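You operate a simulated robot arm through the tools that you are given. There is no shell and no other tool. Be economical: measure what you need, move in short steps, check, and stop when the job is done.

Carry out the task below with a simulated two-armed robot. There is one attempt and no reset: what you move stays moved.

TASK
Pick up the violet flashlight with one hand, pass it to the other hand and put it on the plate of the suction box. Push the right spares door shut. Take the wipe pad and leave it on the counter before the right rack. The order is free.

The check looks at the end state, three seconds after you hand in, the way a careful person would. Anything else that was tipped, shoved, dropped, spilled or broken makes it a failure.

THE ROBOT
Two 7-joint arms with two-finger parallel grippers on one trunk, on a base that drives. Base frame: it is fixed to the floor where the robot stands at the start and does not move with it; the origin is under the middle of the robot, x ahead of it, y to its left, z up. Units: m, degrees, N and s.
The left shoulder is at the start at [0.05, 0.161, 1.123], the right one opposite. Places, roughly: counter before the right rack [-1.8, -1.6, 0.9]; plate of the suction box (13x14 cm) [2.14, -4.26, 0.94]; right spares door [-1.8, -0.6, 1.7]; wipe pad (7x10x4 cm) [-1.6, -0.2, 0.9]. Payload 3.43 kg a hand.
Tool frame (each hand has its own): the origin (TCP) lies between the finger pads and is the grasp point; the fingertips stand 0.03 m ahead of it; z points along the fingers, y is the line along which they close. The gripper opens to 0.094 m. The fingers are 0.028 m wide and 0.01 m thick; the gripper's body (0.05 by 0.096 m) begins 0.055 m behind the TCP.
Orientation is told as [roll, pitch, yaw] about the base's x, y, z axes, in that order, counted from this pose: with the fingers straight down and closing along the base's y, the tool's x points along the base's -x, its y along +y and its z along -z.

THE INTERFACE
- The arms move only by the tool servo_tool. It takes "left_steps", "right_steps" or both (then of equal length, played together; a hand with none holds still); each is a list that holds one entry, the list of rows, each a list of 6 numbers: the shift along the tool's x, y, z in units of 100 mm (1.0 is 100 mm), then the turn, a rotation vector about the tool's x, y, z in units of 45 degrees (1.0 is 45 degrees). In form: [[[x, y, z, ax, ay, az], ...]]. A call has 1 to 10 rows; each row is the pose to reach, as a shift and turn from the pose commanded when the call began, along the tool's axes at that moment. "left_hand" and "right_hand" are, for a hand that has rows, the opening, from 0 (shut) to 1 (fully open), set as the call begins (left out, the last holds). A call with a number of a shift or a turn outside -1 to 1 is refused whole. Rows are played at 5 a second. More than 0.05 m and 8.6 degrees between two rows, or a gripper value outside its range, and nothing of the call is played. Where a pose cannot be reached the arm comes as near as it can. A force on the tool above 40 N (or 10 N above the force at the start of the call, whichever is more), or a blocked arm, ends the call early, and 0.2 s more pass. Each finger travels about 0.045 m/s and halts on what it meets, pressing with about 38 N; the grip force reading is that of the motor and also rises with nothing between the fingers. The clock runs only during rows and for 0.2 s after the last one: add rows that repeat a pose to give the fingers time. The reply holds the time, the measured pose of the TCP, the force on the tool along the base axes, the opening and the grip force, in the units named above and with some noise, with the torque about the TCP (base axes, N m) and any sound that the robot's microphone picked up.
- Cameras (640 x 400 px; columns grow to the right, rows downward): "scene" is now at [0.1253, 0.0357, 1.2776]; the picture's right is [0.39, -0.92, 0.00], its down [-0.24, -0.10, -0.96] and it looks along [0.89, 0.38, -0.27] (base axes); focal length 214 px, centre (320, 200). "left" rides on the left gripper at [0.076, -0.014, -0.102] in its tool frame; the picture's right is [0.18, 0.98, 0.00], its down [-0.75, 0.14, -0.64] and it looks along [-0.63, 0.12, 0.77] (tool axes); focal length 243 px, centre (320, 200). "right" rides on the right gripper at [0.076, 0.014, -0.102] in its tool frame; the picture's right is [-0.18, 0.98, 0.00], its down [-0.75, -0.14, -0.64] and it looks along [-0.63, -0.12, 0.77] (tool axes); focal length 243 px, centre (320, 200). There is no depth. A picture from a camera that has moved, and an enlarged one, comes with that camera's place and axes in the base frame and with its lens.
- grab_frame(camera): a new picture of that camera. It takes no simulated time.
- raise_lower(by): slides the trunk up (or, below 0, down) by that many m; the arms and the scene camera ride with it, the base frame stays. It gives what a move gives, with no picture.
- roll_base(legs): drives the robot by 1 to 6 legs, each [ahead, left, turn to the left] in m, m and degrees, along the robot's own axes; the way and the turn of a leg run together, so that a leg with both is an arc; at most 1.5 m and 180 degrees a leg. The arms and the cameras ride along, it lands a little off, and it stops where it bumps. It gives what a move gives.
- pan_tilt(pan, tilt): turns the head with the scene camera to pan (to the left, within 80 degrees either way) and tilt (down, from -29 to 69), counted from straight ahead of the robot. It gives what a move gives.
- zoom(camera, box): a new picture of the part [left, top, right, bottom] of that camera's present view, enlarged. It takes no simulated time.
- hand_in(): hands the job in; it is judged then, once.

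Work in short steps. Places have to be worked out from the pictures, the camera data and where the tool is seen: move nearer, look again, correct. Check each grasp and each placing, and mend what went wrong. You have 165 turns and 138 pictures in all, those below and enlarged ones among them. Open the grippers and draw the arms clear of the work before you hand the job in, unless the task says otherwise; then end with one line.

The tools are called by a JSON object that holds its "fn" and its "kwargs". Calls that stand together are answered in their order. servo_tool: Moves the arms, as the interface text tells. Its arguments: {"type":"object","properties":{"left_steps":{"type":"array","items":{"type":"array","items":{"type":"array","items":{"type":"number"}}}},"left_hand":{"type":"number"},"right_steps":{"type":"array","items":{"type":"array","items":{"type":"array","items":{"type":"number"}}}},"right_hand":{"type":"number"}},"required":[]} The other tools are called the same way: raise_lower (by) slides the trunk up or down; roll_base (legs) drives the base; pan_tilt (pan, tilt) turns the head that bears the scene camera; grab_frame (camera) takes a picture; zoom (camera, box) takes an enlarged picture of a part of a camera's view; hand_in () hands the job in.

At the start:

```text
t: 0.0
left_ee_pos: [0.3063, 0.2725, 1.267]
left_tool_rot: [0.0, -0.1, 0.0]
left_contact_force: [-0.2, 0.3, 0.6]
left_wrist_torque: [0.0, -0.01, -0.05]
left_opening: 0.0938
left_grip_force: 0.0
right_ee_pos: [0.3455, 0.0182, 1.2509]
right_tool_rot: [0.1, 0.0, 0.0]
right_contact_force: [0.3, -0.2, 0.0]
right_wrist_torque: [0.03, 0.03, 0.04]
right_opening: 0.0941
right_grip_force: 0.2
trunk travel left (down, up): [-0.15, 0.117]
robot x, y, heading: [0.0003, 0.0023, 0.0]
head pan, tilt: [23.2, 15.4]
```

scene: 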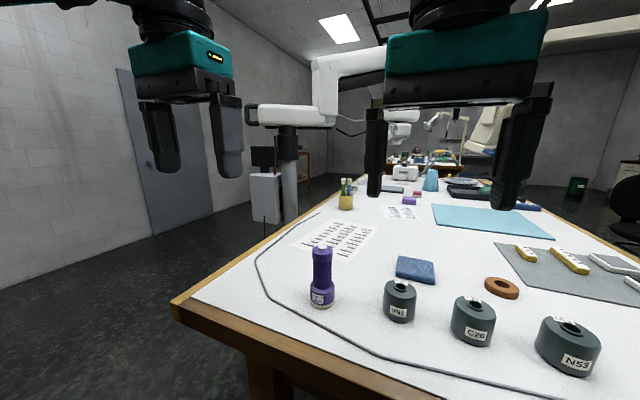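
right: 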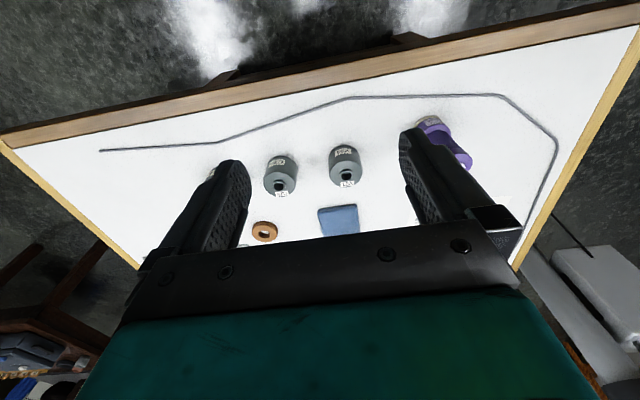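
left: 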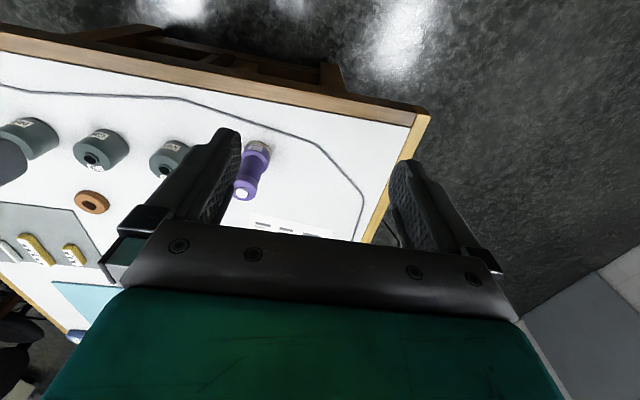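

I judge the flashlight to stand near (0.47, 0.18) with the table at about 0.95. I'll enlarge it, and tilt the head to see the nearby work area better.

{"fn": "zoom", "kwargs": {"camera": "scene", "box": [240, 220, 400, 320]}}

{"fn": "zoom", "kwargs": {"camera": "left", "box": [180, 110, 340, 210]}}

```text
4.00 times, centred on (320, 270) of scene
camera zoom: at [0.1253, 0.0357, 1.2776], right [0.39, -0.92, 0.0], down [-0.24, -0.1, -0.96], along [0.89, 0.38, -0.27], focal length 858 px, centre (320, -80)
```

zoom: 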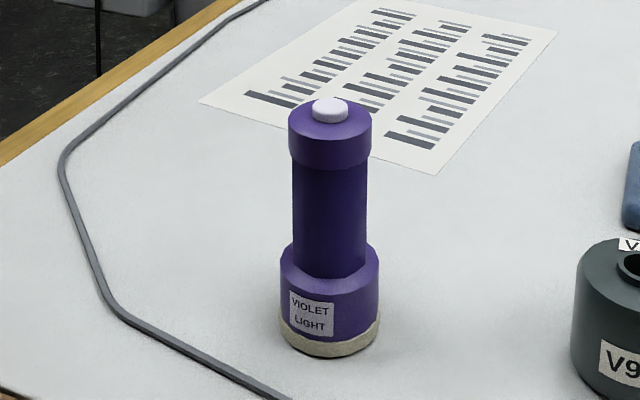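

```text
4.00 times, centred on (260, 160) of left
camera zoom: at [0.229, 0.2584, 1.3691], right [-0.18, 0.98, 0.0], down [0.75, 0.14, 0.64], along [0.63, 0.12, -0.77], focal length 970 px, centre (560, 360)
```

zoom: 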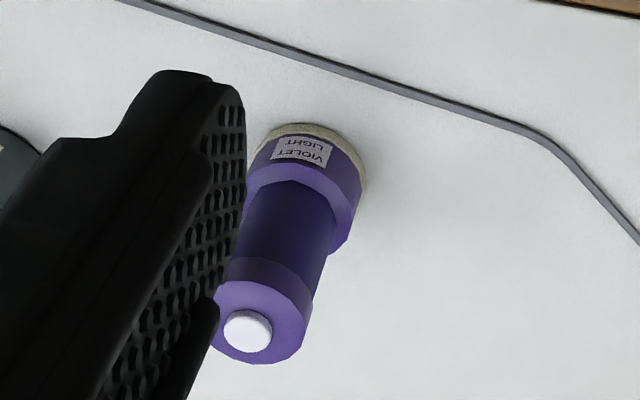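

The flashlight's top is at about (0.482, 0.183, 1.07) and the table at about 0.943. The barrel is about 37 mm across. The left hand will take the barrel from its left side, nearly horizontal, so the right can take the cap from above. First I turn the left hand about its own axis.

{"fn": "servo_tool", "kwargs": {"left_steps": [[[0, 0.13, 0, 0, 0, -0.167], [0, 0.27, 0, 0, 0, -0.333], [-0.1, 0.4, 0, 0, 0, -0.5], [-0.2, 0.54, 0, 0, 0, -0.667], [-0.3, 0.67, 0, 0, 0, -0.833], [-0.4, 0.8, 0, 0, 0, -1.0]]], "left_hand": 1}}

```text
t: 1.4
left_ee_pos: [0.3465, 0.353, 1.268]
left_tool_rot: [0.0, 0.1, 45.1]
left_contact_force: [-0.3, -0.5, 0.2]
left_wrist_torque: [-0.01, 0.01, -0.02]
left_opening: 0.0941
left_grip_force: 0.0
right_ee_pos: [0.3455, 0.0173, 1.2511]
right_tool_rot: [0.1, -0.1, -0.1]
right_contact_force: [-0.8, 0.3, -1.2]
right_wrist_torque: [-0.01, -0.03, -0.01]
right_opening: 0.094
right_grip_force: 0.0
trunk travel left (down, up): [-0.15, 0.117]
robot x, y, heading: [0.0002, -0.0006, 0.0]
head pan, tilt: [23.2, 15.4]
```

That worked (yaw 45). Now the other 45 degrees while moving ahead.

{"fn": "servo_tool", "kwargs": {"left_steps": [[[-0.15, -0.08, 0, 0, 0, -0.167], [-0.31, -0.17, 0, 0, 0, -0.333], [-0.46, -0.25, 0, 0, 0, -0.5], [-0.61, -0.33, 0, 0, 0, -0.667], [-0.77, -0.42, 0, 0, 0, -0.833], [-0.92, -0.5, 0, 0, 0, -1.0]]]}}

```text
t: 2.8
left_ee_pos: [0.4468, 0.3839, 1.2655]
left_tool_rot: [0.0, 0.0, 90.2]
left_contact_force: [-0.7, 0.0, -0.2]
left_wrist_torque: [0.0, 0.01, -0.04]
left_opening: 0.0939
left_grip_force: 0.2
right_ee_pos: [0.3457, 0.0177, 1.2507]
right_tool_rot: [0.1, 0.1, 0.0]
right_contact_force: [0.4, 0.7, -0.3]
right_wrist_torque: [-0.02, 0.0, 0.0]
right_opening: 0.0939
right_grip_force: 0.1
trunk travel left (down, up): [-0.15, 0.117]
robot x, y, heading: [-0.0006, 0.0022, -0.1]
head pan, tilt: [23.2, 15.4]
```

Now I tilt the fingers toward the flashlight and lower.

{"fn": "servo_tool", "kwargs": {"left_steps": [[[0, -0.06, 0.13, 0, 0.167, 0], [0, -0.12, 0.27, 0, 0.333, 0], [0, -0.18, 0.4, 0, 0.5, 0], [0, -0.24, 0.53, 0, 0.667, 0], [0, -0.3, 0.67, 0, 0.833, 0], [0, -0.35, 0.8, 0, 1.0, 0]]]}}

```text
t: 4.2
left_ee_pos: [0.4802, 0.384, 1.1877]
left_tool_rot: [0.0, 45.1, 90.0]
left_contact_force: [0.6, -0.3, -0.1]
left_wrist_torque: [0.0, 0.02, -0.03]
left_opening: 0.0942
left_grip_force: 0.1
right_ee_pos: [0.346, 0.0176, 1.2501]
right_tool_rot: [0.1, 0.0, 0.0]
right_contact_force: [0.9, 0.2, -0.7]
right_wrist_torque: [-0.02, -0.01, 0.01]
right_opening: 0.0941
right_grip_force: 0.1
trunk travel left (down, up): [-0.15, 0.117]
robot x, y, heading: [0.0016, 0.002, 0.0]
head pan, tilt: [23.2, 15.4]
```

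Tilting to about 67 degrees and going closer.

{"fn": "servo_tool", "kwargs": {"left_steps": [[[-0.05, 0, 0.25, 0, 0.125, 0], [-0.1, 0, 0.5, 0, 0.25, 0], [-0.15, 0, 0.75, 0, 0.375, 0], [-0.2, 0, 1.0, 0, 0.5, 0]]]}}

{"fn": "grab_frame", "kwargs": {"camera": "left"}}

{"fn": "grab_frame", "kwargs": {"camera": "scene"}}

```text
t: 5.2
left_ee_pos: [0.4797, 0.3259, 1.1009]
left_tool_rot: [-0.2, 67.6, 89.8]
left_contact_force: [1.0, -0.6, 0.8]
left_wrist_torque: [0.03, 0.03, -0.01]
left_opening: 0.0942
left_grip_force: 0.0
right_ee_pos: [0.3469, 0.0178, 1.2524]
right_tool_rot: [0.1, 0.1, 0.1]
right_contact_force: [-0.4, 0.6, -0.1]
right_wrist_torque: [0.04, 0.03, 0.03]
right_opening: 0.0938
right_grip_force: 0.0
trunk travel left (down, up): [-0.15, 0.117]
robot x, y, heading: [0.0022, -0.0003, -0.3]
head pan, tilt: [23.2, 15.4]
```

```text
132 pictures are left
camera left: at [0.494, 0.3914, 1.2107], right [-0.98, -0.07, 0.17], down [-0.14, 0.88, -0.45], along [-0.12, -0.47, -0.88], focal length 243 px, centre (320, 200)
```

left: 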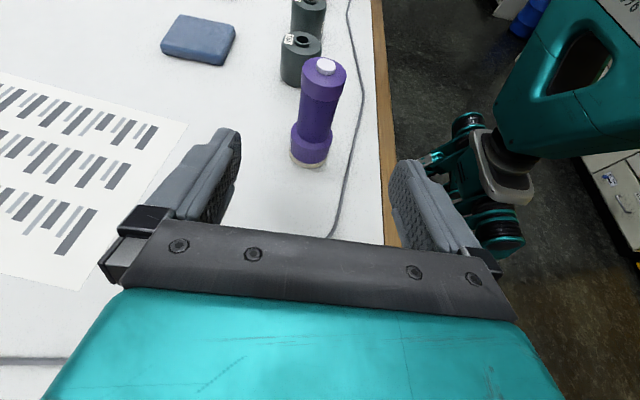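

```text
131 pictures are left
camera scene: at [0.1255, 0.0358, 1.2776], right [0.39, -0.92, 0.0], down [-0.24, -0.1, -0.96], along [0.89, 0.38, -0.27], focal length 214 px, centre (320, 200)
```

scene: 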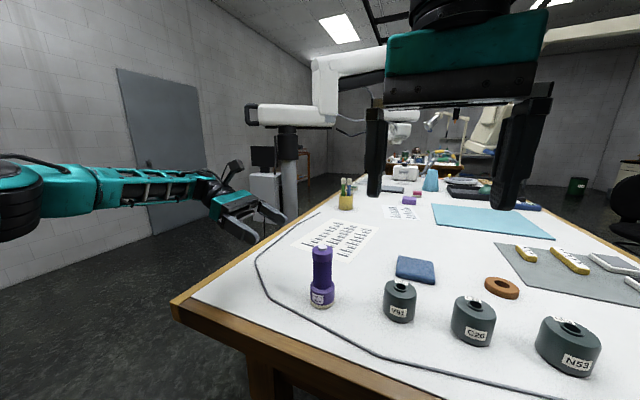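

The left view confirms the flashlight at about x 0.478, y 0.181. I go down onto the approach line first.

{"fn": "servo_tool", "kwargs": {"left_steps": [[[-0.12, 0, 0.25, 0, 0, 0], [-0.24, 0.01, 0.5, 0, 0, 0], [-0.36, 0.02, 0.75, 0, 0, 0]]]}}

{"fn": "grab_frame", "kwargs": {"camera": "left"}}

{"fn": "zoom", "kwargs": {"camera": "scene", "box": [200, 200, 400, 325]}}

```text
t: 6.0
left_ee_pos: [0.4797, 0.2694, 1.0398]
left_tool_rot: [-0.1, 67.5, 90.0]
left_contact_force: [0.6, -0.2, -0.2]
left_wrist_torque: [-0.01, 0.02, 0.0]
left_opening: 0.0941
left_grip_force: 0.0
right_ee_pos: [0.3459, 0.0171, 1.2506]
right_tool_rot: [0.0, 0.0, 0.0]
right_contact_force: [0.1, 0.0, 0.6]
right_wrist_torque: [0.05, 0.02, -0.01]
right_opening: 0.094
right_grip_force: 0.0
trunk travel left (down, up): [-0.15, 0.117]
robot x, y, heading: [-0.0002, -0.0018, 0.0]
head pan, tilt: [23.2, 15.4]
```

```text
130 pictures are left
camera left: at [0.4934, 0.3346, 1.1492], right [-0.98, -0.07, 0.17], down [-0.14, 0.88, -0.45], along [-0.12, -0.47, -0.88], focal length 243 px, centre (320, 200)
```

left: 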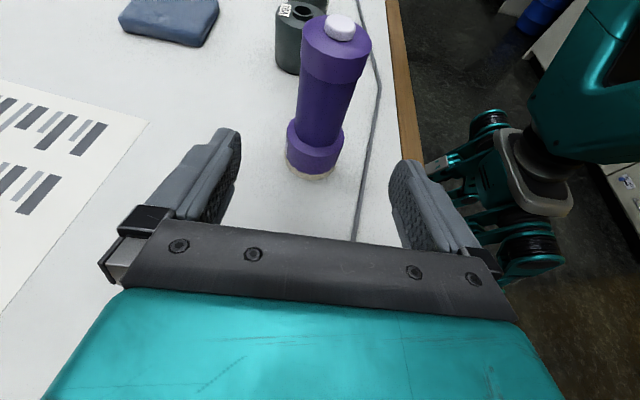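

```text
3.20 times, centred on (300, 262) of scene
camera zoom: at [0.1254, 0.0356, 1.2776], right [0.39, -0.92, 0.0], down [-0.24, -0.1, -0.96], along [0.89, 0.38, -0.27], focal length 686 px, centre (384, 0)
```

zoom: 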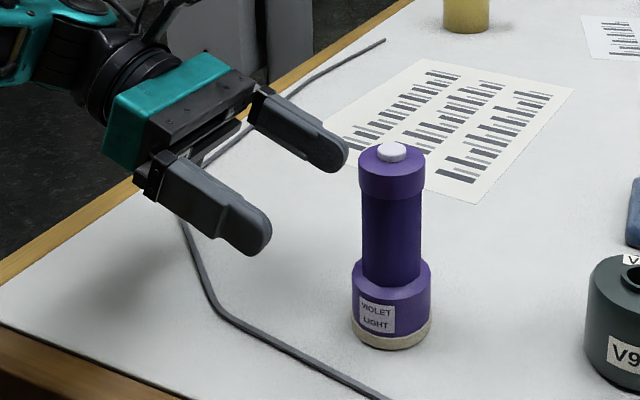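

All is aligned. I advance the last 9 cm along the fingers.

{"fn": "servo_tool", "kwargs": {"left_steps": [[[0, 0.01, 0.3, 0, 0, 0], [0, 0.01, 0.6, 0, 0, 0], [0, 0.02, 0.8, 0, 0, 0], [0, 0.02, 0.93, 0, 0, 0]]]}}

{"fn": "zoom", "kwargs": {"camera": "scene", "box": [200, 200, 400, 325]}}

{"fn": "grab_frame", "kwargs": {"camera": "left"}}

```text
t: 7.0
left_ee_pos: [0.476, 0.186, 1.0047]
left_tool_rot: [-0.1, 67.4, 89.9]
left_contact_force: [0.5, 0.3, 0.9]
left_wrist_torque: [0.01, -0.02, 0.02]
left_opening: 0.0939
left_grip_force: 0.1
right_ee_pos: [0.3464, 0.0175, 1.2506]
right_tool_rot: [0.1, 0.1, 0.1]
right_contact_force: [-0.3, 0.0, -0.3]
right_wrist_torque: [-0.02, 0.02, -0.01]
right_opening: 0.0938
right_grip_force: 0.0
trunk travel left (down, up): [-0.15, 0.117]
robot x, y, heading: [-0.0004, 0.003, 0.3]
head pan, tilt: [23.2, 15.4]
```

```text
3.20 times, centred on (300, 262) of scene
camera zoom: at [0.1253, 0.0356, 1.2776], right [0.39, -0.92, 0.0], down [-0.24, -0.1, -0.96], along [0.89, 0.38, -0.27], focal length 686 px, centre (384, 0)
```

zoom: 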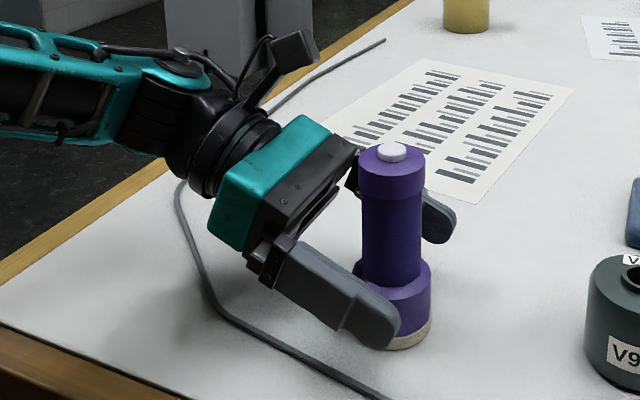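

```text
127 pictures are left
camera left: at [0.4904, 0.25, 1.1144], right [-0.98, -0.07, 0.17], down [-0.14, 0.88, -0.45], along [-0.12, -0.47, -0.88], focal length 243 px, centre (320, 200)
```

left: 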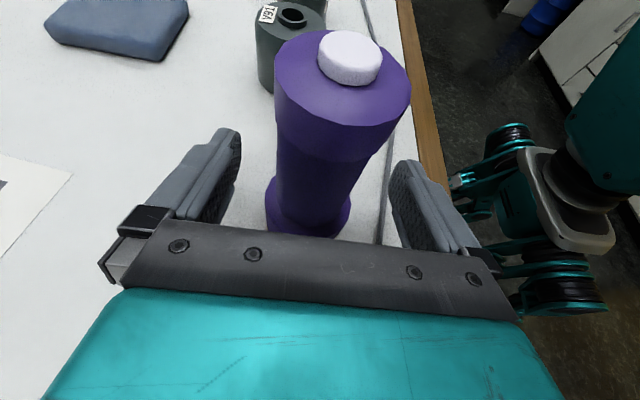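

The fingers straddle the barrel just above the wider base. I raise 4 mm and close.

{"fn": "servo_tool", "kwargs": {"left_steps": [[[0.02, 0, 0.02, 0, 0, 0], [0.04, 0, 0.03, 0, 0, 0]]]}}

{"fn": "servo_tool", "kwargs": {"left_steps": [[[0, 0, 0, 0, 0, 0], [0, 0, 0, 0, 0, 0], [0, 0, 0, 0, 0, 0], [0, 0, 0, 0, 0, 0], [0, 0, 0, 0, 0, 0], [0, 0, 0, 0, 0, 0]]], "left_hand": 0}}

{"fn": "grab_frame", "kwargs": {"camera": "left"}}

```text
t: 7.6
left_ee_pos: [0.4764, 0.1795, 1.0066]
left_tool_rot: [0.1, 67.5, 90.1]
left_contact_force: [0.8, 0.3, 0.9]
left_wrist_torque: [-0.02, 0.01, 0.0]
left_opening: 0.0942
left_grip_force: 0.1
right_ee_pos: [0.3457, 0.0178, 1.2507]
right_tool_rot: [0.1, 0.0, 0.0]
right_contact_force: [0.2, 0.2, 0.0]
right_wrist_torque: [-0.04, 0.0, 0.02]
right_opening: 0.0938
right_grip_force: 0.0
trunk travel left (down, up): [-0.15, 0.117]
robot x, y, heading: [-0.0001, -0.0007, -0.1]
head pan, tilt: [23.2, 15.4]
```

```text
t: 9.0
left_ee_pos: [0.4771, 0.1803, 1.0085]
left_tool_rot: [-0.2, 67.5, 89.9]
left_contact_force: [2.2, 0.7, 6.2]
left_wrist_torque: [-0.01, -0.15, -0.02]
left_opening: 0.0431
left_grip_force: 38.0
right_ee_pos: [0.3468, 0.0176, 1.2525]
right_tool_rot: [0.1, -0.1, 0.0]
right_contact_force: [-0.2, 0.6, -0.6]
right_wrist_torque: [0.03, 0.0, -0.01]
right_opening: 0.094
right_grip_force: 0.0
trunk travel left (down, up): [-0.15, 0.117]
robot x, y, heading: [0.0037, 0.0024, 0.2]
head pan, tilt: [23.2, 15.4]
```

```text
126 pictures are left
camera left: at [0.4907, 0.2452, 1.1181], right [-0.98, -0.07, 0.17], down [-0.14, 0.88, -0.45], along [-0.12, -0.47, -0.88], focal length 243 px, centre (320, 200)
```

left: 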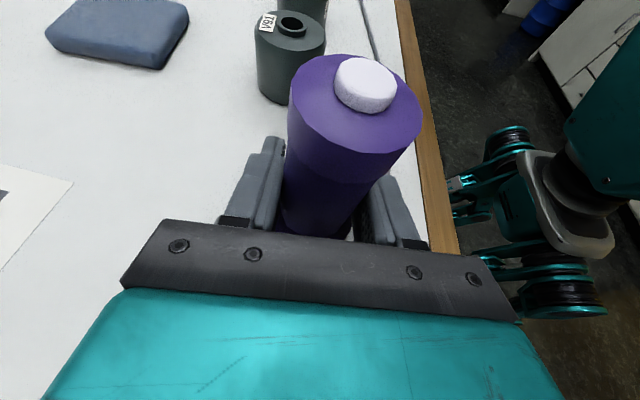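

Gripped (43 mm opening, 38 N). I lift straight up 10 cm.

{"fn": "servo_tool", "kwargs": {"left_steps": [[[0.18, 0, -0.08, 0, 0, 0], [0.37, 0, -0.15, 0, 0, 0], [0.55, 0, -0.23, 0, 0, 0], [0.74, 0, -0.31, 0, 0, 0], [0.92, 0, -0.38, 0, 0, 0]]]}}

{"fn": "grab_frame", "kwargs": {"camera": "scene"}}

```text
t: 10.2
left_ee_pos: [0.4764, 0.1802, 1.1071]
left_tool_rot: [0.0, 67.5, 89.9]
left_contact_force: [0.8, -1.5, -1.0]
left_wrist_torque: [-0.03, 0.01, 0.02]
left_opening: 0.0427
left_grip_force: 37.6
right_ee_pos: [0.3454, 0.0179, 1.2503]
right_tool_rot: [0.1, 0.0, 0.0]
right_contact_force: [0.5, -0.3, -0.3]
right_wrist_torque: [0.01, 0.0, 0.03]
right_opening: 0.0939
right_grip_force: 0.0
trunk travel left (down, up): [-0.15, 0.117]
robot x, y, heading: [0.0001, 0.0015, -0.0]
head pan, tilt: [23.2, 15.4]
```

```text
125 pictures are left
camera scene: at [0.1253, 0.0356, 1.2776], right [0.39, -0.92, 0.0], down [-0.24, -0.1, -0.96], along [0.89, 0.38, -0.27], focal length 214 px, centre (320, 200)
```

scene: 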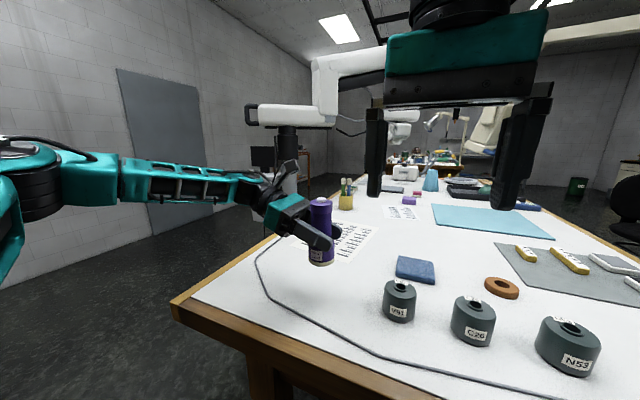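

The flashlight is held upright and clear. I move it to the middle with the left hand while the right turns by 45 degrees and moves aside.

{"fn": "servo_tool", "kwargs": {"left_steps": [[[0.06, 0, 0.15, 0, 0, 0], [0.13, 0, 0.31, 0, 0, 0], [0.19, 0, 0.46, 0, 0, 0], [0.26, 0, 0.62, 0, 0, 0], [0.32, 0, 0.77, 0, 0, 0], [0.38, 0, 0.92, 0, 0, 0]]], "right_steps": [[[0, -0.16, 0, 0, 0, -0.167], [0, -0.33, 0, 0, 0, -0.333], [0, -0.5, 0, 0, 0, -0.5], [0, -0.67, 0, 0, 0, -0.667], [0, -0.83, 0, 0, 0, -0.833], [0, -1.0, 0, 0, 0, -1.0]]]}}

```text
t: 11.6
left_ee_pos: [0.477, 0.0804, 1.1064]
left_tool_rot: [0.1, 67.5, 90.2]
left_contact_force: [0.5, -0.3, -1.1]
left_wrist_torque: [-0.02, 0.0, -0.02]
left_opening: 0.0427
left_grip_force: 38.1
right_ee_pos: [0.3463, -0.0837, 1.2513]
right_tool_rot: [0.2, -0.1, 45.1]
right_contact_force: [-0.6, 0.7, -0.6]
right_wrist_torque: [0.0, 0.0, -0.01]
right_opening: 0.0941
right_grip_force: 0.1
trunk travel left (down, up): [-0.15, 0.117]
robot x, y, heading: [0.0003, 0.0014, 0.2]
head pan, tilt: [23.2, 15.4]
```

The right hand turns another 45 degrees, moving ahead and up a little.

{"fn": "servo_tool", "kwargs": {"right_steps": [[[-0.12, -0.12, -0.08, 0, 0, -0.167], [-0.24, -0.24, -0.16, 0, 0, -0.333], [-0.35, -0.35, -0.24, 0, 0, -0.5], [-0.47, -0.47, -0.32, 0, 0, -0.667], [-0.59, -0.59, -0.4, 0, 0, -0.833], [-0.71, -0.71, -0.45, 0, 0, -1.0]]]}}

{"fn": "grab_frame", "kwargs": {"camera": "right"}}

{"fn": "grab_frame", "kwargs": {"camera": "left"}}

```text
t: 13.0
left_ee_pos: [0.4762, 0.0814, 1.1068]
left_tool_rot: [0.0, 67.5, 90.0]
left_contact_force: [-0.1, 0.0, -1.7]
left_wrist_torque: [-0.01, 0.01, -0.01]
left_opening: 0.0426
left_grip_force: 38.1
right_ee_pos: [0.2959, -0.0317, 1.2082]
right_tool_rot: [0.0, -0.5, 89.6]
right_contact_force: [-0.5, -0.4, -0.6]
right_wrist_torque: [0.02, 0.01, -0.03]
right_opening: 0.0941
right_grip_force: 0.1
right hand out of reach, approached as far as the arm can: row 3, 4, 5, 6
trunk travel left (down, up): [-0.15, 0.117]
robot x, y, heading: [-0.0014, -0.0003, 0.1]
head pan, tilt: [23.2, 15.4]
```

```text
124 pictures are left
camera right: at [0.2813, -0.1089, 1.3104], right [-0.98, 0.19, 0.0], down [0.14, 0.75, 0.65], along [0.12, 0.63, -0.76], focal length 243 px, centre (320, 200)
```

right: 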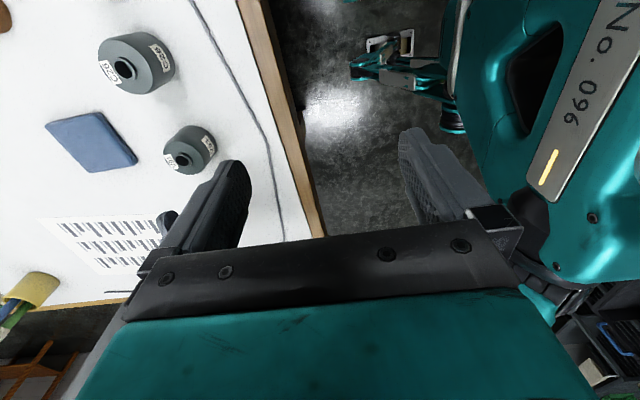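

```text
123 pictures are left
camera left: at [0.4915, 0.1463, 1.2163], right [-0.98, -0.07, 0.17], down [-0.14, 0.88, -0.45], along [-0.12, -0.47, -0.88], focal length 243 px, centre (320, 200)
```

left: 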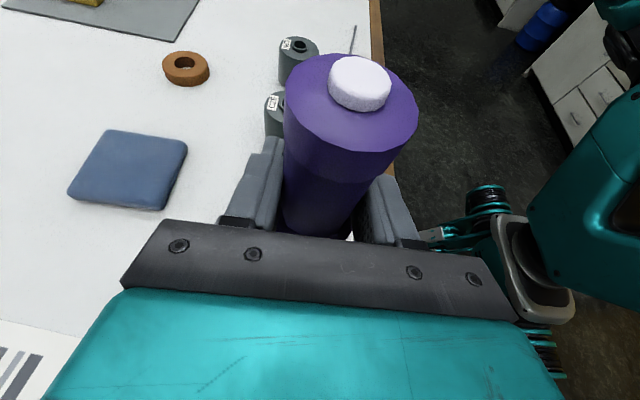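

The right hand cannot reach with yaw +90, so I use yaw −90 (mirroring the left) with a tilt. First I turn it back.

{"fn": "servo_tool", "kwargs": {"right_steps": [[[0, 0, 0, 0, 0, 0.167], [0, 0, 0, 0, 0, 0.333], [0, 0, 0, 0, 0, 0.5], [0, 0, 0, 0, 0, 0.667], [0, 0, 0, 0, 0, 0.833], [0, 0, 0, 0, 0, 1.0]]]}}

```text
t: 14.4
left_ee_pos: [0.4785, 0.0813, 1.108]
left_tool_rot: [-0.1, 67.4, 90.0]
left_contact_force: [-0.2, -0.9, -1.7]
left_wrist_torque: [-0.01, -0.02, -0.01]
left_opening: 0.0426
left_grip_force: 37.4
right_ee_pos: [0.2936, -0.0331, 1.2114]
right_tool_rot: [-0.1, 0.0, 44.8]
right_contact_force: [0.3, -0.2, -0.2]
right_wrist_torque: [-0.02, 0.01, 0.03]
right_opening: 0.0941
right_grip_force: 0.0
trunk travel left (down, up): [-0.15, 0.117]
robot x, y, heading: [-0.0031, -0.0023, -0.2]
head pan, tilt: [23.2, 15.4]
```

The command is re-based on the reached pose. I continue turning back and move the right hand to its own side and up.

{"fn": "servo_tool", "kwargs": {"right_steps": [[[0.12, -0.12, -0.08, 0, 0, 0.167], [0.24, -0.24, -0.16, 0, 0, 0.333], [0.35, -0.35, -0.24, 0, 0, 0.5], [0.47, -0.47, -0.32, 0, 0, 0.667], [0.59, -0.59, -0.4, 0, 0, 0.833], [0.71, -0.71, -0.5, 0, 0, 1.0]]]}}

{"fn": "servo_tool", "kwargs": {"right_steps": [[[-0.13, -0.13, 0, 0, 0, 0.167], [-0.25, -0.25, 0, 0, 0, 0.333], [-0.38, -0.38, 0, 0, 0, 0.5], [-0.5, -0.5, 0, 0, 0, 0.667], [-0.63, -0.63, 0, 0, 0, 0.833], [-0.75, -0.75, 0, 0, 0, 1.0]]]}}

```text
t: 15.8
left_ee_pos: [0.4779, 0.0814, 1.1072]
left_tool_rot: [-0.1, 67.5, 90.1]
left_contact_force: [0.3, 0.6, -1.5]
left_wrist_torque: [0.0, -0.01, 0.0]
left_opening: 0.0426
left_grip_force: 38.4
right_ee_pos: [0.2936, -0.1338, 1.2611]
right_tool_rot: [0.2, -0.1, -0.2]
right_contact_force: [0.7, 0.5, 1.4]
right_wrist_torque: [-0.02, -0.01, 0.04]
right_opening: 0.0938
right_grip_force: 0.0
trunk travel left (down, up): [-0.15, 0.117]
robot x, y, heading: [0.0009, 0.0007, -0.2]
head pan, tilt: [23.2, 15.4]
```

```text
t: 17.2
left_ee_pos: [0.4773, 0.0801, 1.1072]
left_tool_rot: [0.0, 67.5, 89.8]
left_contact_force: [0.0, 0.7, -2.2]
left_wrist_torque: [-0.01, 0.0, 0.0]
left_opening: 0.0428
left_grip_force: 38.0
right_ee_pos: [0.3669, -0.2081, 1.2595]
right_tool_rot: [0.1, 0.2, -45.2]
right_contact_force: [-0.3, 0.2, -0.1]
right_wrist_torque: [0.02, 0.03, -0.03]
right_opening: 0.0939
right_grip_force: 0.1
trunk travel left (down, up): [-0.15, 0.117]
robot x, y, heading: [0.0003, -0.0023, 0.1]
head pan, tilt: [23.2, 15.4]
```

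Now on to yaw −90, moving ahead 10 cm.

{"fn": "servo_tool", "kwargs": {"right_steps": [[[-0.12, 0.12, 0, 0, 0, 0.167], [-0.24, 0.24, 0, 0, 0, 0.333], [-0.36, 0.36, 0, 0, 0, 0.5], [-0.48, 0.48, 0, 0, 0, 0.667], [-0.6, 0.6, 0, 0, 0, 0.833], [-0.71, 0.71, 0, 0, 0, 1.0]]]}}

```text
t: 18.6
left_ee_pos: [0.4772, 0.0805, 1.1068]
left_tool_rot: [0.0, 67.5, 90.1]
left_contact_force: [0.6, 0.0, -1.9]
left_wrist_torque: [-0.01, 0.0, -0.04]
left_opening: 0.0429
left_grip_force: 38.1
right_ee_pos: [0.4669, -0.2091, 1.2617]
right_tool_rot: [-0.1, -0.1, -90.0]
right_contact_force: [-0.1, -0.9, 0.5]
right_wrist_torque: [-0.01, -0.01, 0.0]
right_opening: 0.0943
right_grip_force: 0.1
trunk travel left (down, up): [-0.15, 0.117]
robot x, y, heading: [-0.0028, -0.0021, 0.1]
head pan, tilt: [23.2, 15.4]
```

Right hand at yaw −90. Now I tilt it 40 degrees pointing left-down.

{"fn": "servo_tool", "kwargs": {"right_steps": [[[0.1, 0.02, 0, 0, 0.178, 0], [0.2, 0.04, 0, 0, 0.356, 0], [0.3, 0.06, 0, 0, 0.533, 0], [0.4, 0.08, 0, 0, 0.711, 0], [0.5, 0.1, 0, 0, 0.889, 0]]]}}

{"fn": "grab_frame", "kwargs": {"camera": "right"}}

{"fn": "grab_frame", "kwargs": {"camera": "scene"}}

```text
t: 19.8
left_ee_pos: [0.4778, 0.081, 1.107]
left_tool_rot: [0.1, 67.5, 90.1]
left_contact_force: [-0.3, 0.0, -1.5]
left_wrist_torque: [0.0, 0.02, -0.04]
left_opening: 0.0425
left_grip_force: 37.3
right_ee_pos: [0.4772, -0.1596, 1.262]
right_tool_rot: [0.0, 40.4, -90.0]
right_contact_force: [-0.3, -0.3, -0.2]
right_wrist_torque: [-0.01, 0.0, 0.01]
right_opening: 0.094
right_grip_force: 0.0
trunk travel left (down, up): [-0.15, 0.117]
robot x, y, heading: [0.0014, 0.0009, -0.2]
head pan, tilt: [23.2, 15.4]
```

```text
122 pictures are left
camera right: at [0.4916, -0.1678, 1.3893], right [0.98, -0.14, -0.12], down [-0.14, -0.99, 0.0], along [-0.12, 0.01, -0.99], focal length 243 px, centre (320, 200)
```

right: 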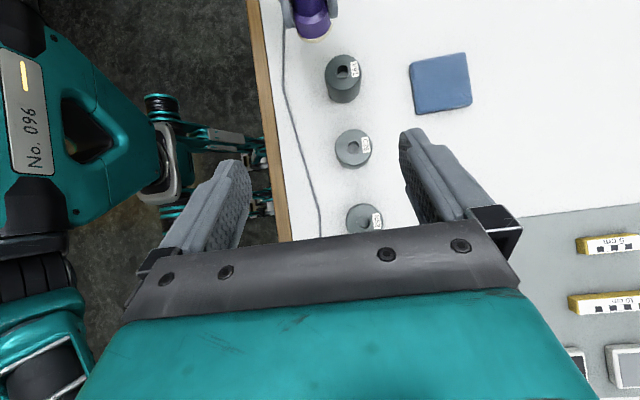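

```text
121 pictures are left
camera scene: at [0.1256, 0.0354, 1.2776], right [0.39, -0.92, 0.0], down [-0.24, -0.1, -0.96], along [0.89, 0.38, -0.27], focal length 214 px, centre (320, 200)
```

scene: 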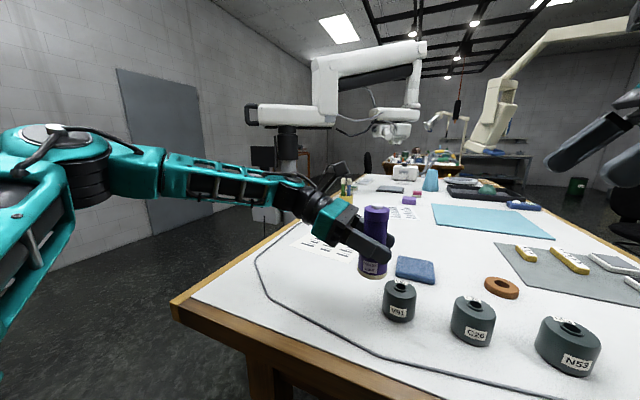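

The cap spans roughly z 1.145–1.165 at (0.477, 0.081). I bring the right hand onto its approach line.

{"fn": "servo_tool", "kwargs": {"right_steps": [[[0.25, 0, 0.15, 0, 0, 0], [0.5, 0, 0.3, 0, 0, 0], [0.75, 0, 0.45, 0, 0, 0], [1.0, 0, 0.6, 0, 0, 0]]]}}

{"fn": "grab_frame", "kwargs": {"camera": "right"}}

{"fn": "grab_frame", "kwargs": {"camera": "scene"}}

```text
t: 20.8
left_ee_pos: [0.4777, 0.0804, 1.1075]
left_tool_rot: [0.1, 67.5, 90.1]
left_contact_force: [0.0, 0.3, -0.8]
left_wrist_torque: [-0.03, 0.01, 0.0]
left_opening: 0.0427
left_grip_force: 38.0
right_ee_pos: [0.4783, -0.0427, 1.2789]
right_tool_rot: [0.0, 40.2, -90.1]
right_contact_force: [0.0, 0.1, -0.1]
right_wrist_torque: [-0.02, 0.01, -0.01]
right_opening: 0.0939
right_grip_force: 0.1
trunk travel left (down, up): [-0.15, 0.117]
robot x, y, heading: [0.0036, -0.0019, -0.1]
head pan, tilt: [23.2, 15.4]
```

```text
120 pictures are left
camera right: at [0.4915, -0.0508, 1.406], right [0.98, -0.14, -0.12], down [-0.14, -0.99, 0.01], along [-0.12, 0.01, -0.99], focal length 243 px, centre (320, 200)
```

right: 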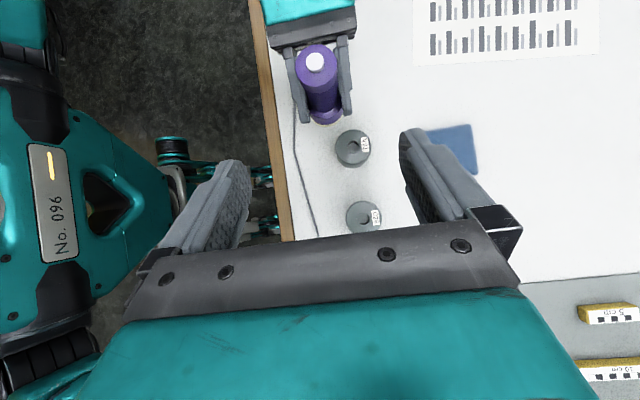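

```text
119 pictures are left
camera scene: at [0.1254, 0.0362, 1.2775], right [0.39, -0.92, 0.0], down [-0.24, -0.11, -0.96], along [0.89, 0.38, -0.27], focal length 214 px, centre (320, 200)
```

scene: 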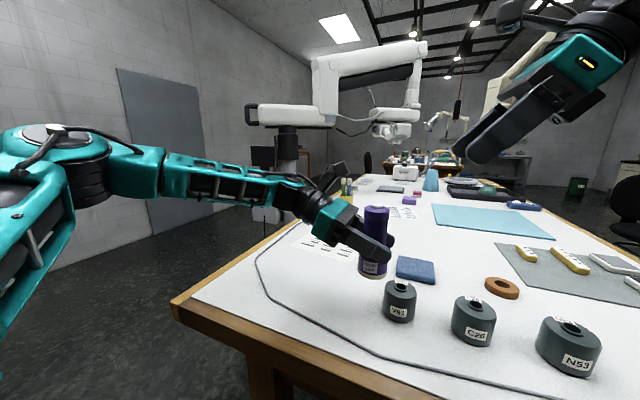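

The right camera agrees (button at 0.478, 0.083). I advance 9 cm, then look.

{"fn": "servo_tool", "kwargs": {"right_steps": [[[0.07, 0, 0.3, 0, 0, 0], [0.14, 0, 0.6, 0, 0, 0], [0.21, 0, 0.9, 0, 0, 0]]]}}

{"fn": "grab_frame", "kwargs": {"camera": "right"}}

{"fn": "zoom", "kwargs": {"camera": "scene", "box": [260, 100, 500, 300]}}

```text
t: 21.6
left_ee_pos: [0.4773, 0.0812, 1.1073]
left_tool_rot: [0.1, 67.4, 90.1]
left_contact_force: [0.1, -0.1, -1.5]
left_wrist_torque: [-0.02, 0.01, 0.02]
left_opening: 0.0428
left_grip_force: 37.5
right_ee_pos: [0.4786, 0.0309, 1.2233]
right_tool_rot: [0.0, 40.1, -90.0]
right_contact_force: [-0.3, 0.0, 0.0]
right_wrist_torque: [0.0, 0.05, 0.03]
right_opening: 0.094
right_grip_force: 0.1
trunk travel left (down, up): [-0.15, 0.117]
robot x, y, heading: [-0.0018, -0.002, 0.2]
head pan, tilt: [23.2, 15.4]
```

```text
118 pictures are left
camera right: at [0.4917, 0.0223, 1.3509], right [0.98, -0.14, -0.12], down [-0.14, -0.99, 0.01], along [-0.12, 0.01, -0.99], focal length 243 px, centre (320, 200)
```

right: 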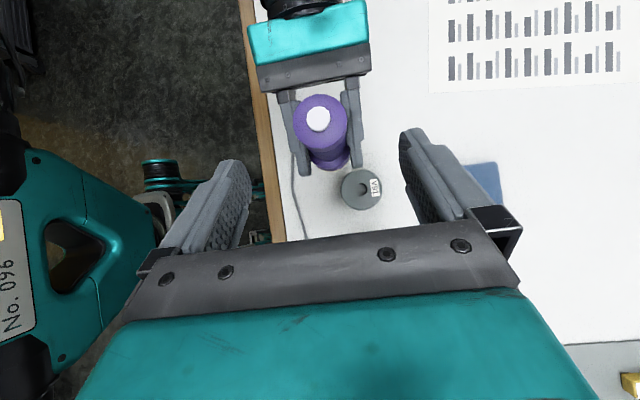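

```text
2.00 times, centred on (380, 200) of scene
camera zoom: at [0.1256, 0.036, 1.2775], right [0.39, -0.92, 0.0], down [-0.24, -0.1, -0.96], along [0.89, 0.38, -0.27], focal length 429 px, centre (200, 200)
```

zoom: 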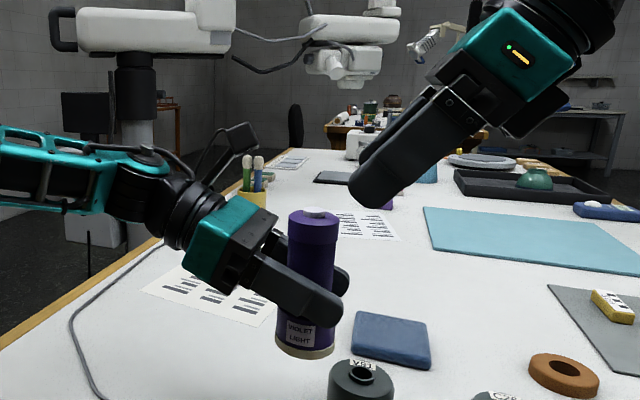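

Clear approach. I advance the remaining 79 mm.

{"fn": "servo_tool", "kwargs": {"right_steps": [[[0, 0, 0.3, 0, 0, 0], [0, -0.01, 0.6, 0, 0, 0], [0, -0.01, 0.79, 0, 0, 0]]]}}

{"fn": "grab_frame", "kwargs": {"camera": "right"}}

{"fn": "zoom", "kwargs": {"camera": "scene", "box": [280, 150, 440, 300]}}

{"fn": "grab_frame", "kwargs": {"camera": "left"}}

```text
t: 22.4
left_ee_pos: [0.4774, 0.0804, 1.1065]
left_tool_rot: [-0.1, 67.5, 90.0]
left_contact_force: [-0.5, 0.0, -1.8]
left_wrist_torque: [-0.01, -0.02, 0.0]
left_opening: 0.0429
left_grip_force: 38.0
right_ee_pos: [0.475, 0.0823, 1.1618]
right_tool_rot: [0.1, 40.2, -89.9]
right_contact_force: [0.7, -0.8, 0.1]
right_wrist_torque: [0.0, 0.01, -0.02]
right_opening: 0.0941
right_grip_force: 0.0
trunk travel left (down, up): [-0.15, 0.117]
robot x, y, heading: [-0.0016, -0.0017, -0.1]
head pan, tilt: [23.2, 15.4]
```

```text
116 pictures are left
camera right: at [0.4901, 0.0738, 1.2899], right [0.98, -0.14, -0.12], down [-0.14, -0.99, 0.01], along [-0.12, 0.01, -0.99], focal length 243 px, centre (320, 200)
```

right: 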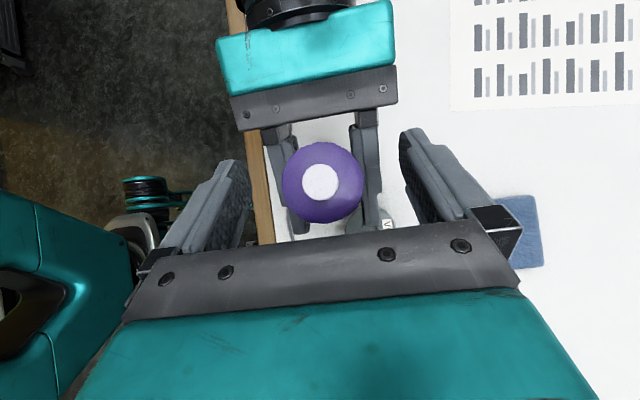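

```text
2.67 times, centred on (360, 225) of scene
camera zoom: at [0.1255, 0.0358, 1.2776], right [0.39, -0.92, 0.0], down [-0.24, -0.1, -0.96], along [0.89, 0.38, -0.27], focal length 572 px, centre (213, 133)
```

zoom: 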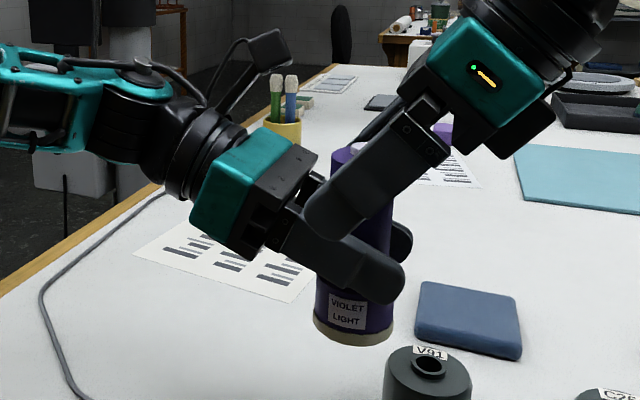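

```text
114 pictures are left
camera left: at [0.4916, 0.1463, 1.2162], right [-0.98, -0.07, 0.17], down [-0.14, 0.88, -0.45], along [-0.12, -0.47, -0.88], focal length 243 px, centre (320, 200)
```

left: 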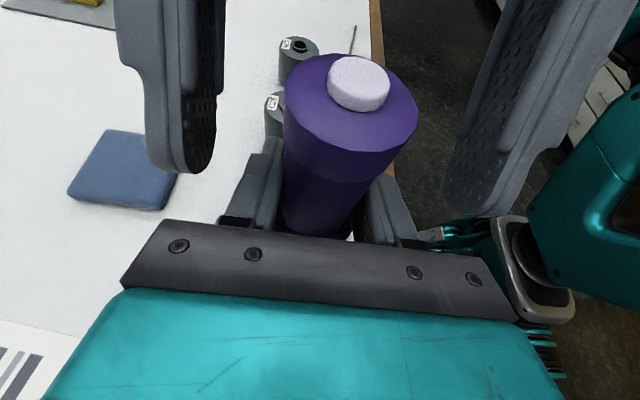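

The cap sits centred between the right fingers, clear of the left fingers. I close the right hand.

{"fn": "servo_tool", "kwargs": {"right_steps": [[[0, 0, 0, 0, 0, 0], [0, 0, 0, 0, 0, 0], [0, 0, 0, 0, 0, 0], [0, 0, 0, 0, 0, 0], [0, 0, 0, 0, 0, 0], [0, 0, 0, 0, 0, 0]]], "right_hand": 0}}

{"fn": "grab_frame", "kwargs": {"camera": "right"}}

{"fn": "zoom", "kwargs": {"camera": "scene", "box": [280, 150, 440, 300]}}

```text
t: 23.8
left_ee_pos: [0.4774, 0.0807, 1.1064]
left_tool_rot: [0.1, 67.4, 89.9]
left_contact_force: [-9.7, -0.4, -1.1]
left_wrist_torque: [0.07, -0.35, 0.05]
left_opening: 0.0425
left_grip_force: 38.3
right_ee_pos: [0.4775, 0.0817, 1.1634]
right_tool_rot: [0.0, 40.1, -90.0]
right_contact_force: [10.7, 1.3, 0.2]
right_wrist_torque: [0.04, -0.15, -0.01]
right_opening: 0.0427
right_grip_force: 37.9
trunk travel left (down, up): [-0.15, 0.117]
robot x, y, heading: [-0.0009, -0.0012, -0.2]
head pan, tilt: [23.2, 15.4]
```

```text
113 pictures are left
camera right: at [0.4908, 0.0729, 1.2899], right [0.98, -0.14, -0.12], down [-0.14, -0.99, 0.01], along [-0.12, 0.01, -0.99], focal length 243 px, centre (320, 200)
```

right: 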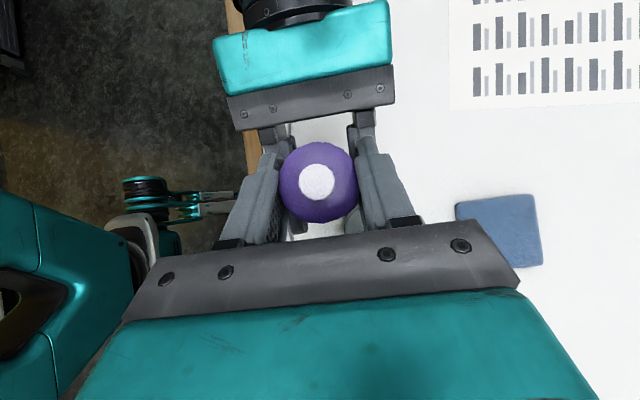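

```text
2.67 times, centred on (360, 225) of scene
camera zoom: at [0.1254, 0.0357, 1.2776], right [0.39, -0.92, 0.0], down [-0.24, -0.1, -0.96], along [0.89, 0.38, -0.27], focal length 572 px, centre (213, 133)
```

zoom: 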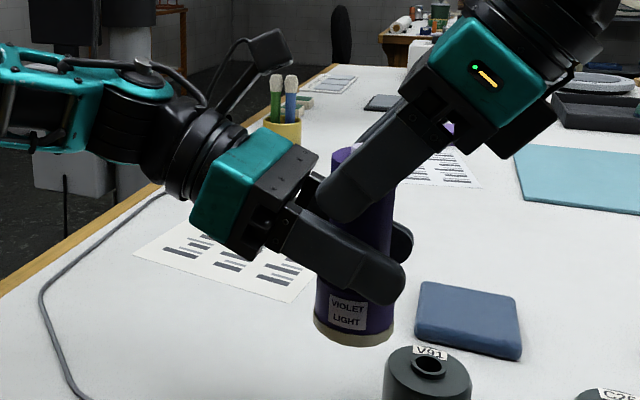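

Both hands hold it. I open the left fully and then draw it back along its own axis.

{"fn": "servo_tool", "kwargs": {"left_steps": [[[0, 0, 0, 0, 0, 0], [0, 0, 0, 0, 0, 0], [0, 0, 0, 0, 0, 0], [0, 0, 0, 0, 0, 0], [0, 0, 0, 0, 0, 0]]], "left_hand": 1}}

{"fn": "servo_tool", "kwargs": {"left_steps": [[[0, 0, -0.2, 0, 0, 0], [0, 0, -0.45, 0, 0, 0], [0, 0, -0.7, 0, 0, 0], [0, 0, -1.0, 0, 0, 0]]]}}

{"fn": "grab_frame", "kwargs": {"camera": "left"}}

{"fn": "grab_frame", "kwargs": {"camera": "scene"}}

```text
t: 25.0
left_ee_pos: [0.4777, 0.0809, 1.1072]
left_tool_rot: [0.0, 67.4, 90.0]
left_contact_force: [-0.7, 0.5, 0.4]
left_wrist_torque: [0.01, 0.02, -0.04]
left_opening: 0.094
left_grip_force: 0.1
right_ee_pos: [0.476, 0.0817, 1.1637]
right_tool_rot: [0.0, 40.0, -90.0]
right_contact_force: [0.6, 0.1, -0.7]
right_wrist_torque: [0.0, -0.05, -0.03]
right_opening: 0.0422
right_grip_force: 38.2
trunk travel left (down, up): [-0.15, 0.117]
robot x, y, heading: [-0.0032, -0.0006, -0.1]
head pan, tilt: [23.2, 15.4]
```

```text
t: 26.0
left_ee_pos: [0.4739, 0.1754, 1.1447]
left_tool_rot: [0.1, 67.5, 90.2]
left_contact_force: [0.4, -0.3, -0.3]
left_wrist_torque: [-0.01, -0.04, 0.01]
left_opening: 0.0941
left_grip_force: 0.0
right_ee_pos: [0.4764, 0.082, 1.1625]
right_tool_rot: [0.1, 40.2, -89.9]
right_contact_force: [0.4, 0.6, 0.4]
right_wrist_torque: [-0.03, -0.02, -0.01]
right_opening: 0.0422
right_grip_force: 38.6
trunk travel left (down, up): [-0.15, 0.117]
robot x, y, heading: [0.0005, 0.0, -0.1]
head pan, tilt: [23.2, 15.4]
```

```text
111 pictures are left
camera left: at [0.4894, 0.2402, 1.2541], right [-0.98, -0.07, 0.17], down [-0.14, 0.88, -0.45], along [-0.12, -0.47, -0.88], focal length 243 px, centre (320, 200)
```

left: 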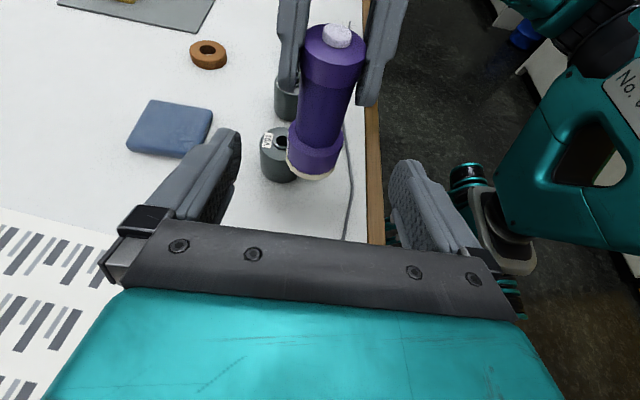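

```text
110 pictures are left
camera scene: at [0.1252, 0.036, 1.2776], right [0.39, -0.92, 0.0], down [-0.24, -0.1, -0.96], along [0.89, 0.38, -0.27], focal length 214 px, centre (320, 200)
```

scene: 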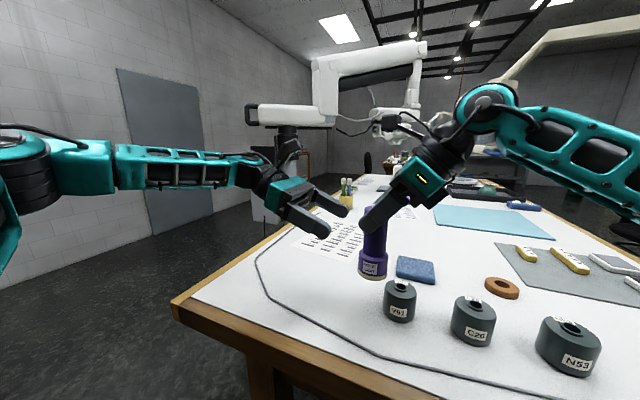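

Handover succeeded; the flashlight hangs upright in the right hand, its bottom about 0.12 m below the right TCP. I lift it and fold the left hand back toward its starting attitude.

{"fn": "servo_tool", "kwargs": {"right_steps": [[[0.02, -0.1, -0.16, 0, 0, 0], [0.04, -0.2, -0.33, 0, 0, 0], [0.05, -0.3, -0.5, 0, 0, 0], [0.07, -0.4, -0.67, 0, 0, 0], [0.09, -0.5, -0.83, 0, 0, 0], [0.1, -0.6, -1.0, 0, 0, 0]]], "left_steps": [[[0.05, 0.1, -0.12, 0, -0.167, 0], [0.1, 0.2, -0.25, 0, -0.333, 0], [0.15, 0.3, -0.37, 0, -0.5, 0], [0.2, 0.4, -0.5, 0, -0.667, 0], [0.25, 0.5, -0.62, 0, -0.833, 0], [0.3, 0.6, -0.75, 0, -1.0, 0]]]}}

{"fn": "pan_tilt", "kwargs": {"pan": -60, "tilt": 15}}

{"fn": "grab_frame", "kwargs": {"camera": "scene"}}

```text
t: 27.4
left_ee_pos: [0.4167, 0.2298, 1.201]
left_tool_rot: [0.0, 22.5, 90.0]
left_contact_force: [0.1, -0.6, 0.9]
left_wrist_torque: [0.01, -0.03, 0.03]
left_opening: 0.094
left_grip_force: 0.0
right_ee_pos: [0.4157, 0.023, 1.2479]
right_tool_rot: [0.2, 40.1, -89.8]
right_contact_force: [0.5, -0.7, -1.3]
right_wrist_torque: [-0.01, -0.01, -0.02]
right_opening: 0.0421
right_grip_force: 37.6
trunk travel left (down, up): [-0.15, 0.117]
robot x, y, heading: [0.0018, 0.0004, -0.1]
head pan, tilt: [23.2, 15.4]
```

```text
t: 29.0
left_ee_pos: [0.4175, 0.2306, 1.2009]
left_tool_rot: [0.0, 22.5, 90.0]
left_contact_force: [0.7, -0.5, 0.0]
left_wrist_torque: [0.0, 0.01, 0.01]
left_opening: 0.0937
left_grip_force: 0.1
right_ee_pos: [0.4165, 0.0235, 1.247]
right_tool_rot: [0.0, 40.2, -90.0]
right_contact_force: [0.3, -0.2, -1.8]
right_wrist_torque: [0.02, 0.02, 0.0]
right_opening: 0.0422
right_grip_force: 37.7
trunk travel left (down, up): [-0.15, 0.117]
robot x, y, heading: [0.0013, -0.0004, 0.0]
head pan, tilt: [-60.0, 15.0]
```

```text
109 pictures are left
camera scene: at [0.0863, -0.0819, 1.2783], right [-0.87, -0.5, 0.0], down [-0.13, 0.22, -0.97], along [0.48, -0.84, -0.26], focal length 214 px, centre (320, 200)
```

scene: 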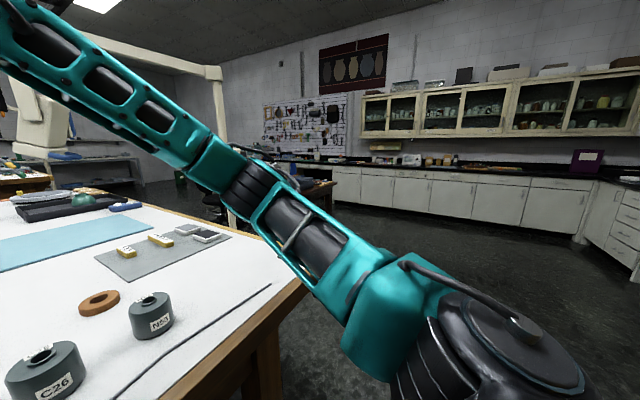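

The right-side counter run appears along the far wall. I enlarge where the suction box should be (near column 334, row 160) and look at other directions.

{"fn": "zoom", "kwargs": {"camera": "scene", "box": [240, 110, 440, 235]}}

{"fn": "pan_tilt", "kwargs": {"pan": -80, "tilt": 20}}

{"fn": "grab_frame", "kwargs": {"camera": "scene"}}

```text
3.20 times, centred on (340, 172) of scene
camera zoom: at [0.0863, -0.0819, 1.2783], right [-0.87, -0.5, 0.0], down [-0.13, 0.22, -0.97], along [0.48, -0.84, -0.26], focal length 686 px, centre (256, 288)
```

zoom: 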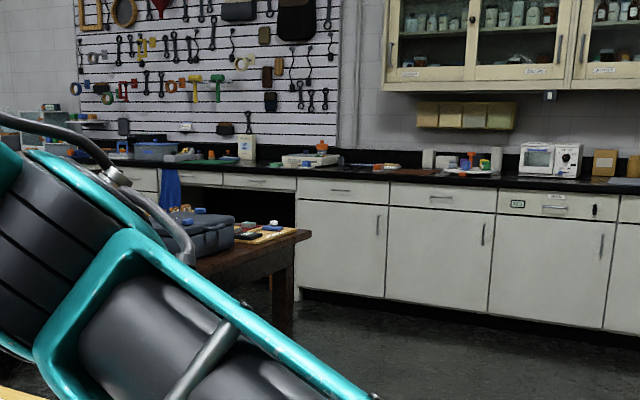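

```text
t: 29.8
left_ee_pos: [0.417, 0.2308, 1.1995]
left_tool_rot: [0.0, 22.5, 90.1]
left_contact_force: [0.1, -0.4, 0.1]
left_wrist_torque: [-0.03, 0.02, 0.01]
left_opening: 0.0937
left_grip_force: 0.0
right_ee_pos: [0.4167, 0.0246, 1.2471]
right_tool_rot: [0.0, 40.1, -89.9]
right_contact_force: [-0.1, 0.0, -1.6]
right_wrist_torque: [-0.03, 0.01, -0.01]
right_opening: 0.042
right_grip_force: 38.0
trunk travel left (down, up): [-0.15, 0.117]
robot x, y, heading: [0.0018, 0.0013, 0.2]
head pan, tilt: [-80.0, 20.0]
```

```text
107 pictures are left
camera scene: at [0.0558, -0.0928, 1.2701], right [-0.98, -0.17, 0.0], down [-0.06, 0.34, -0.94], along [0.16, -0.93, -0.34], focal length 214 px, centre (320, 200)
```

scene: 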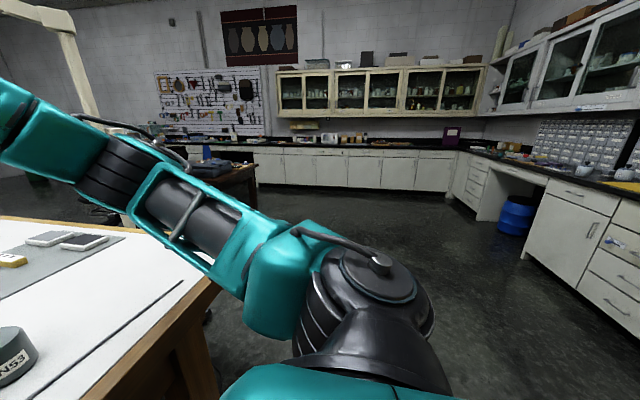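

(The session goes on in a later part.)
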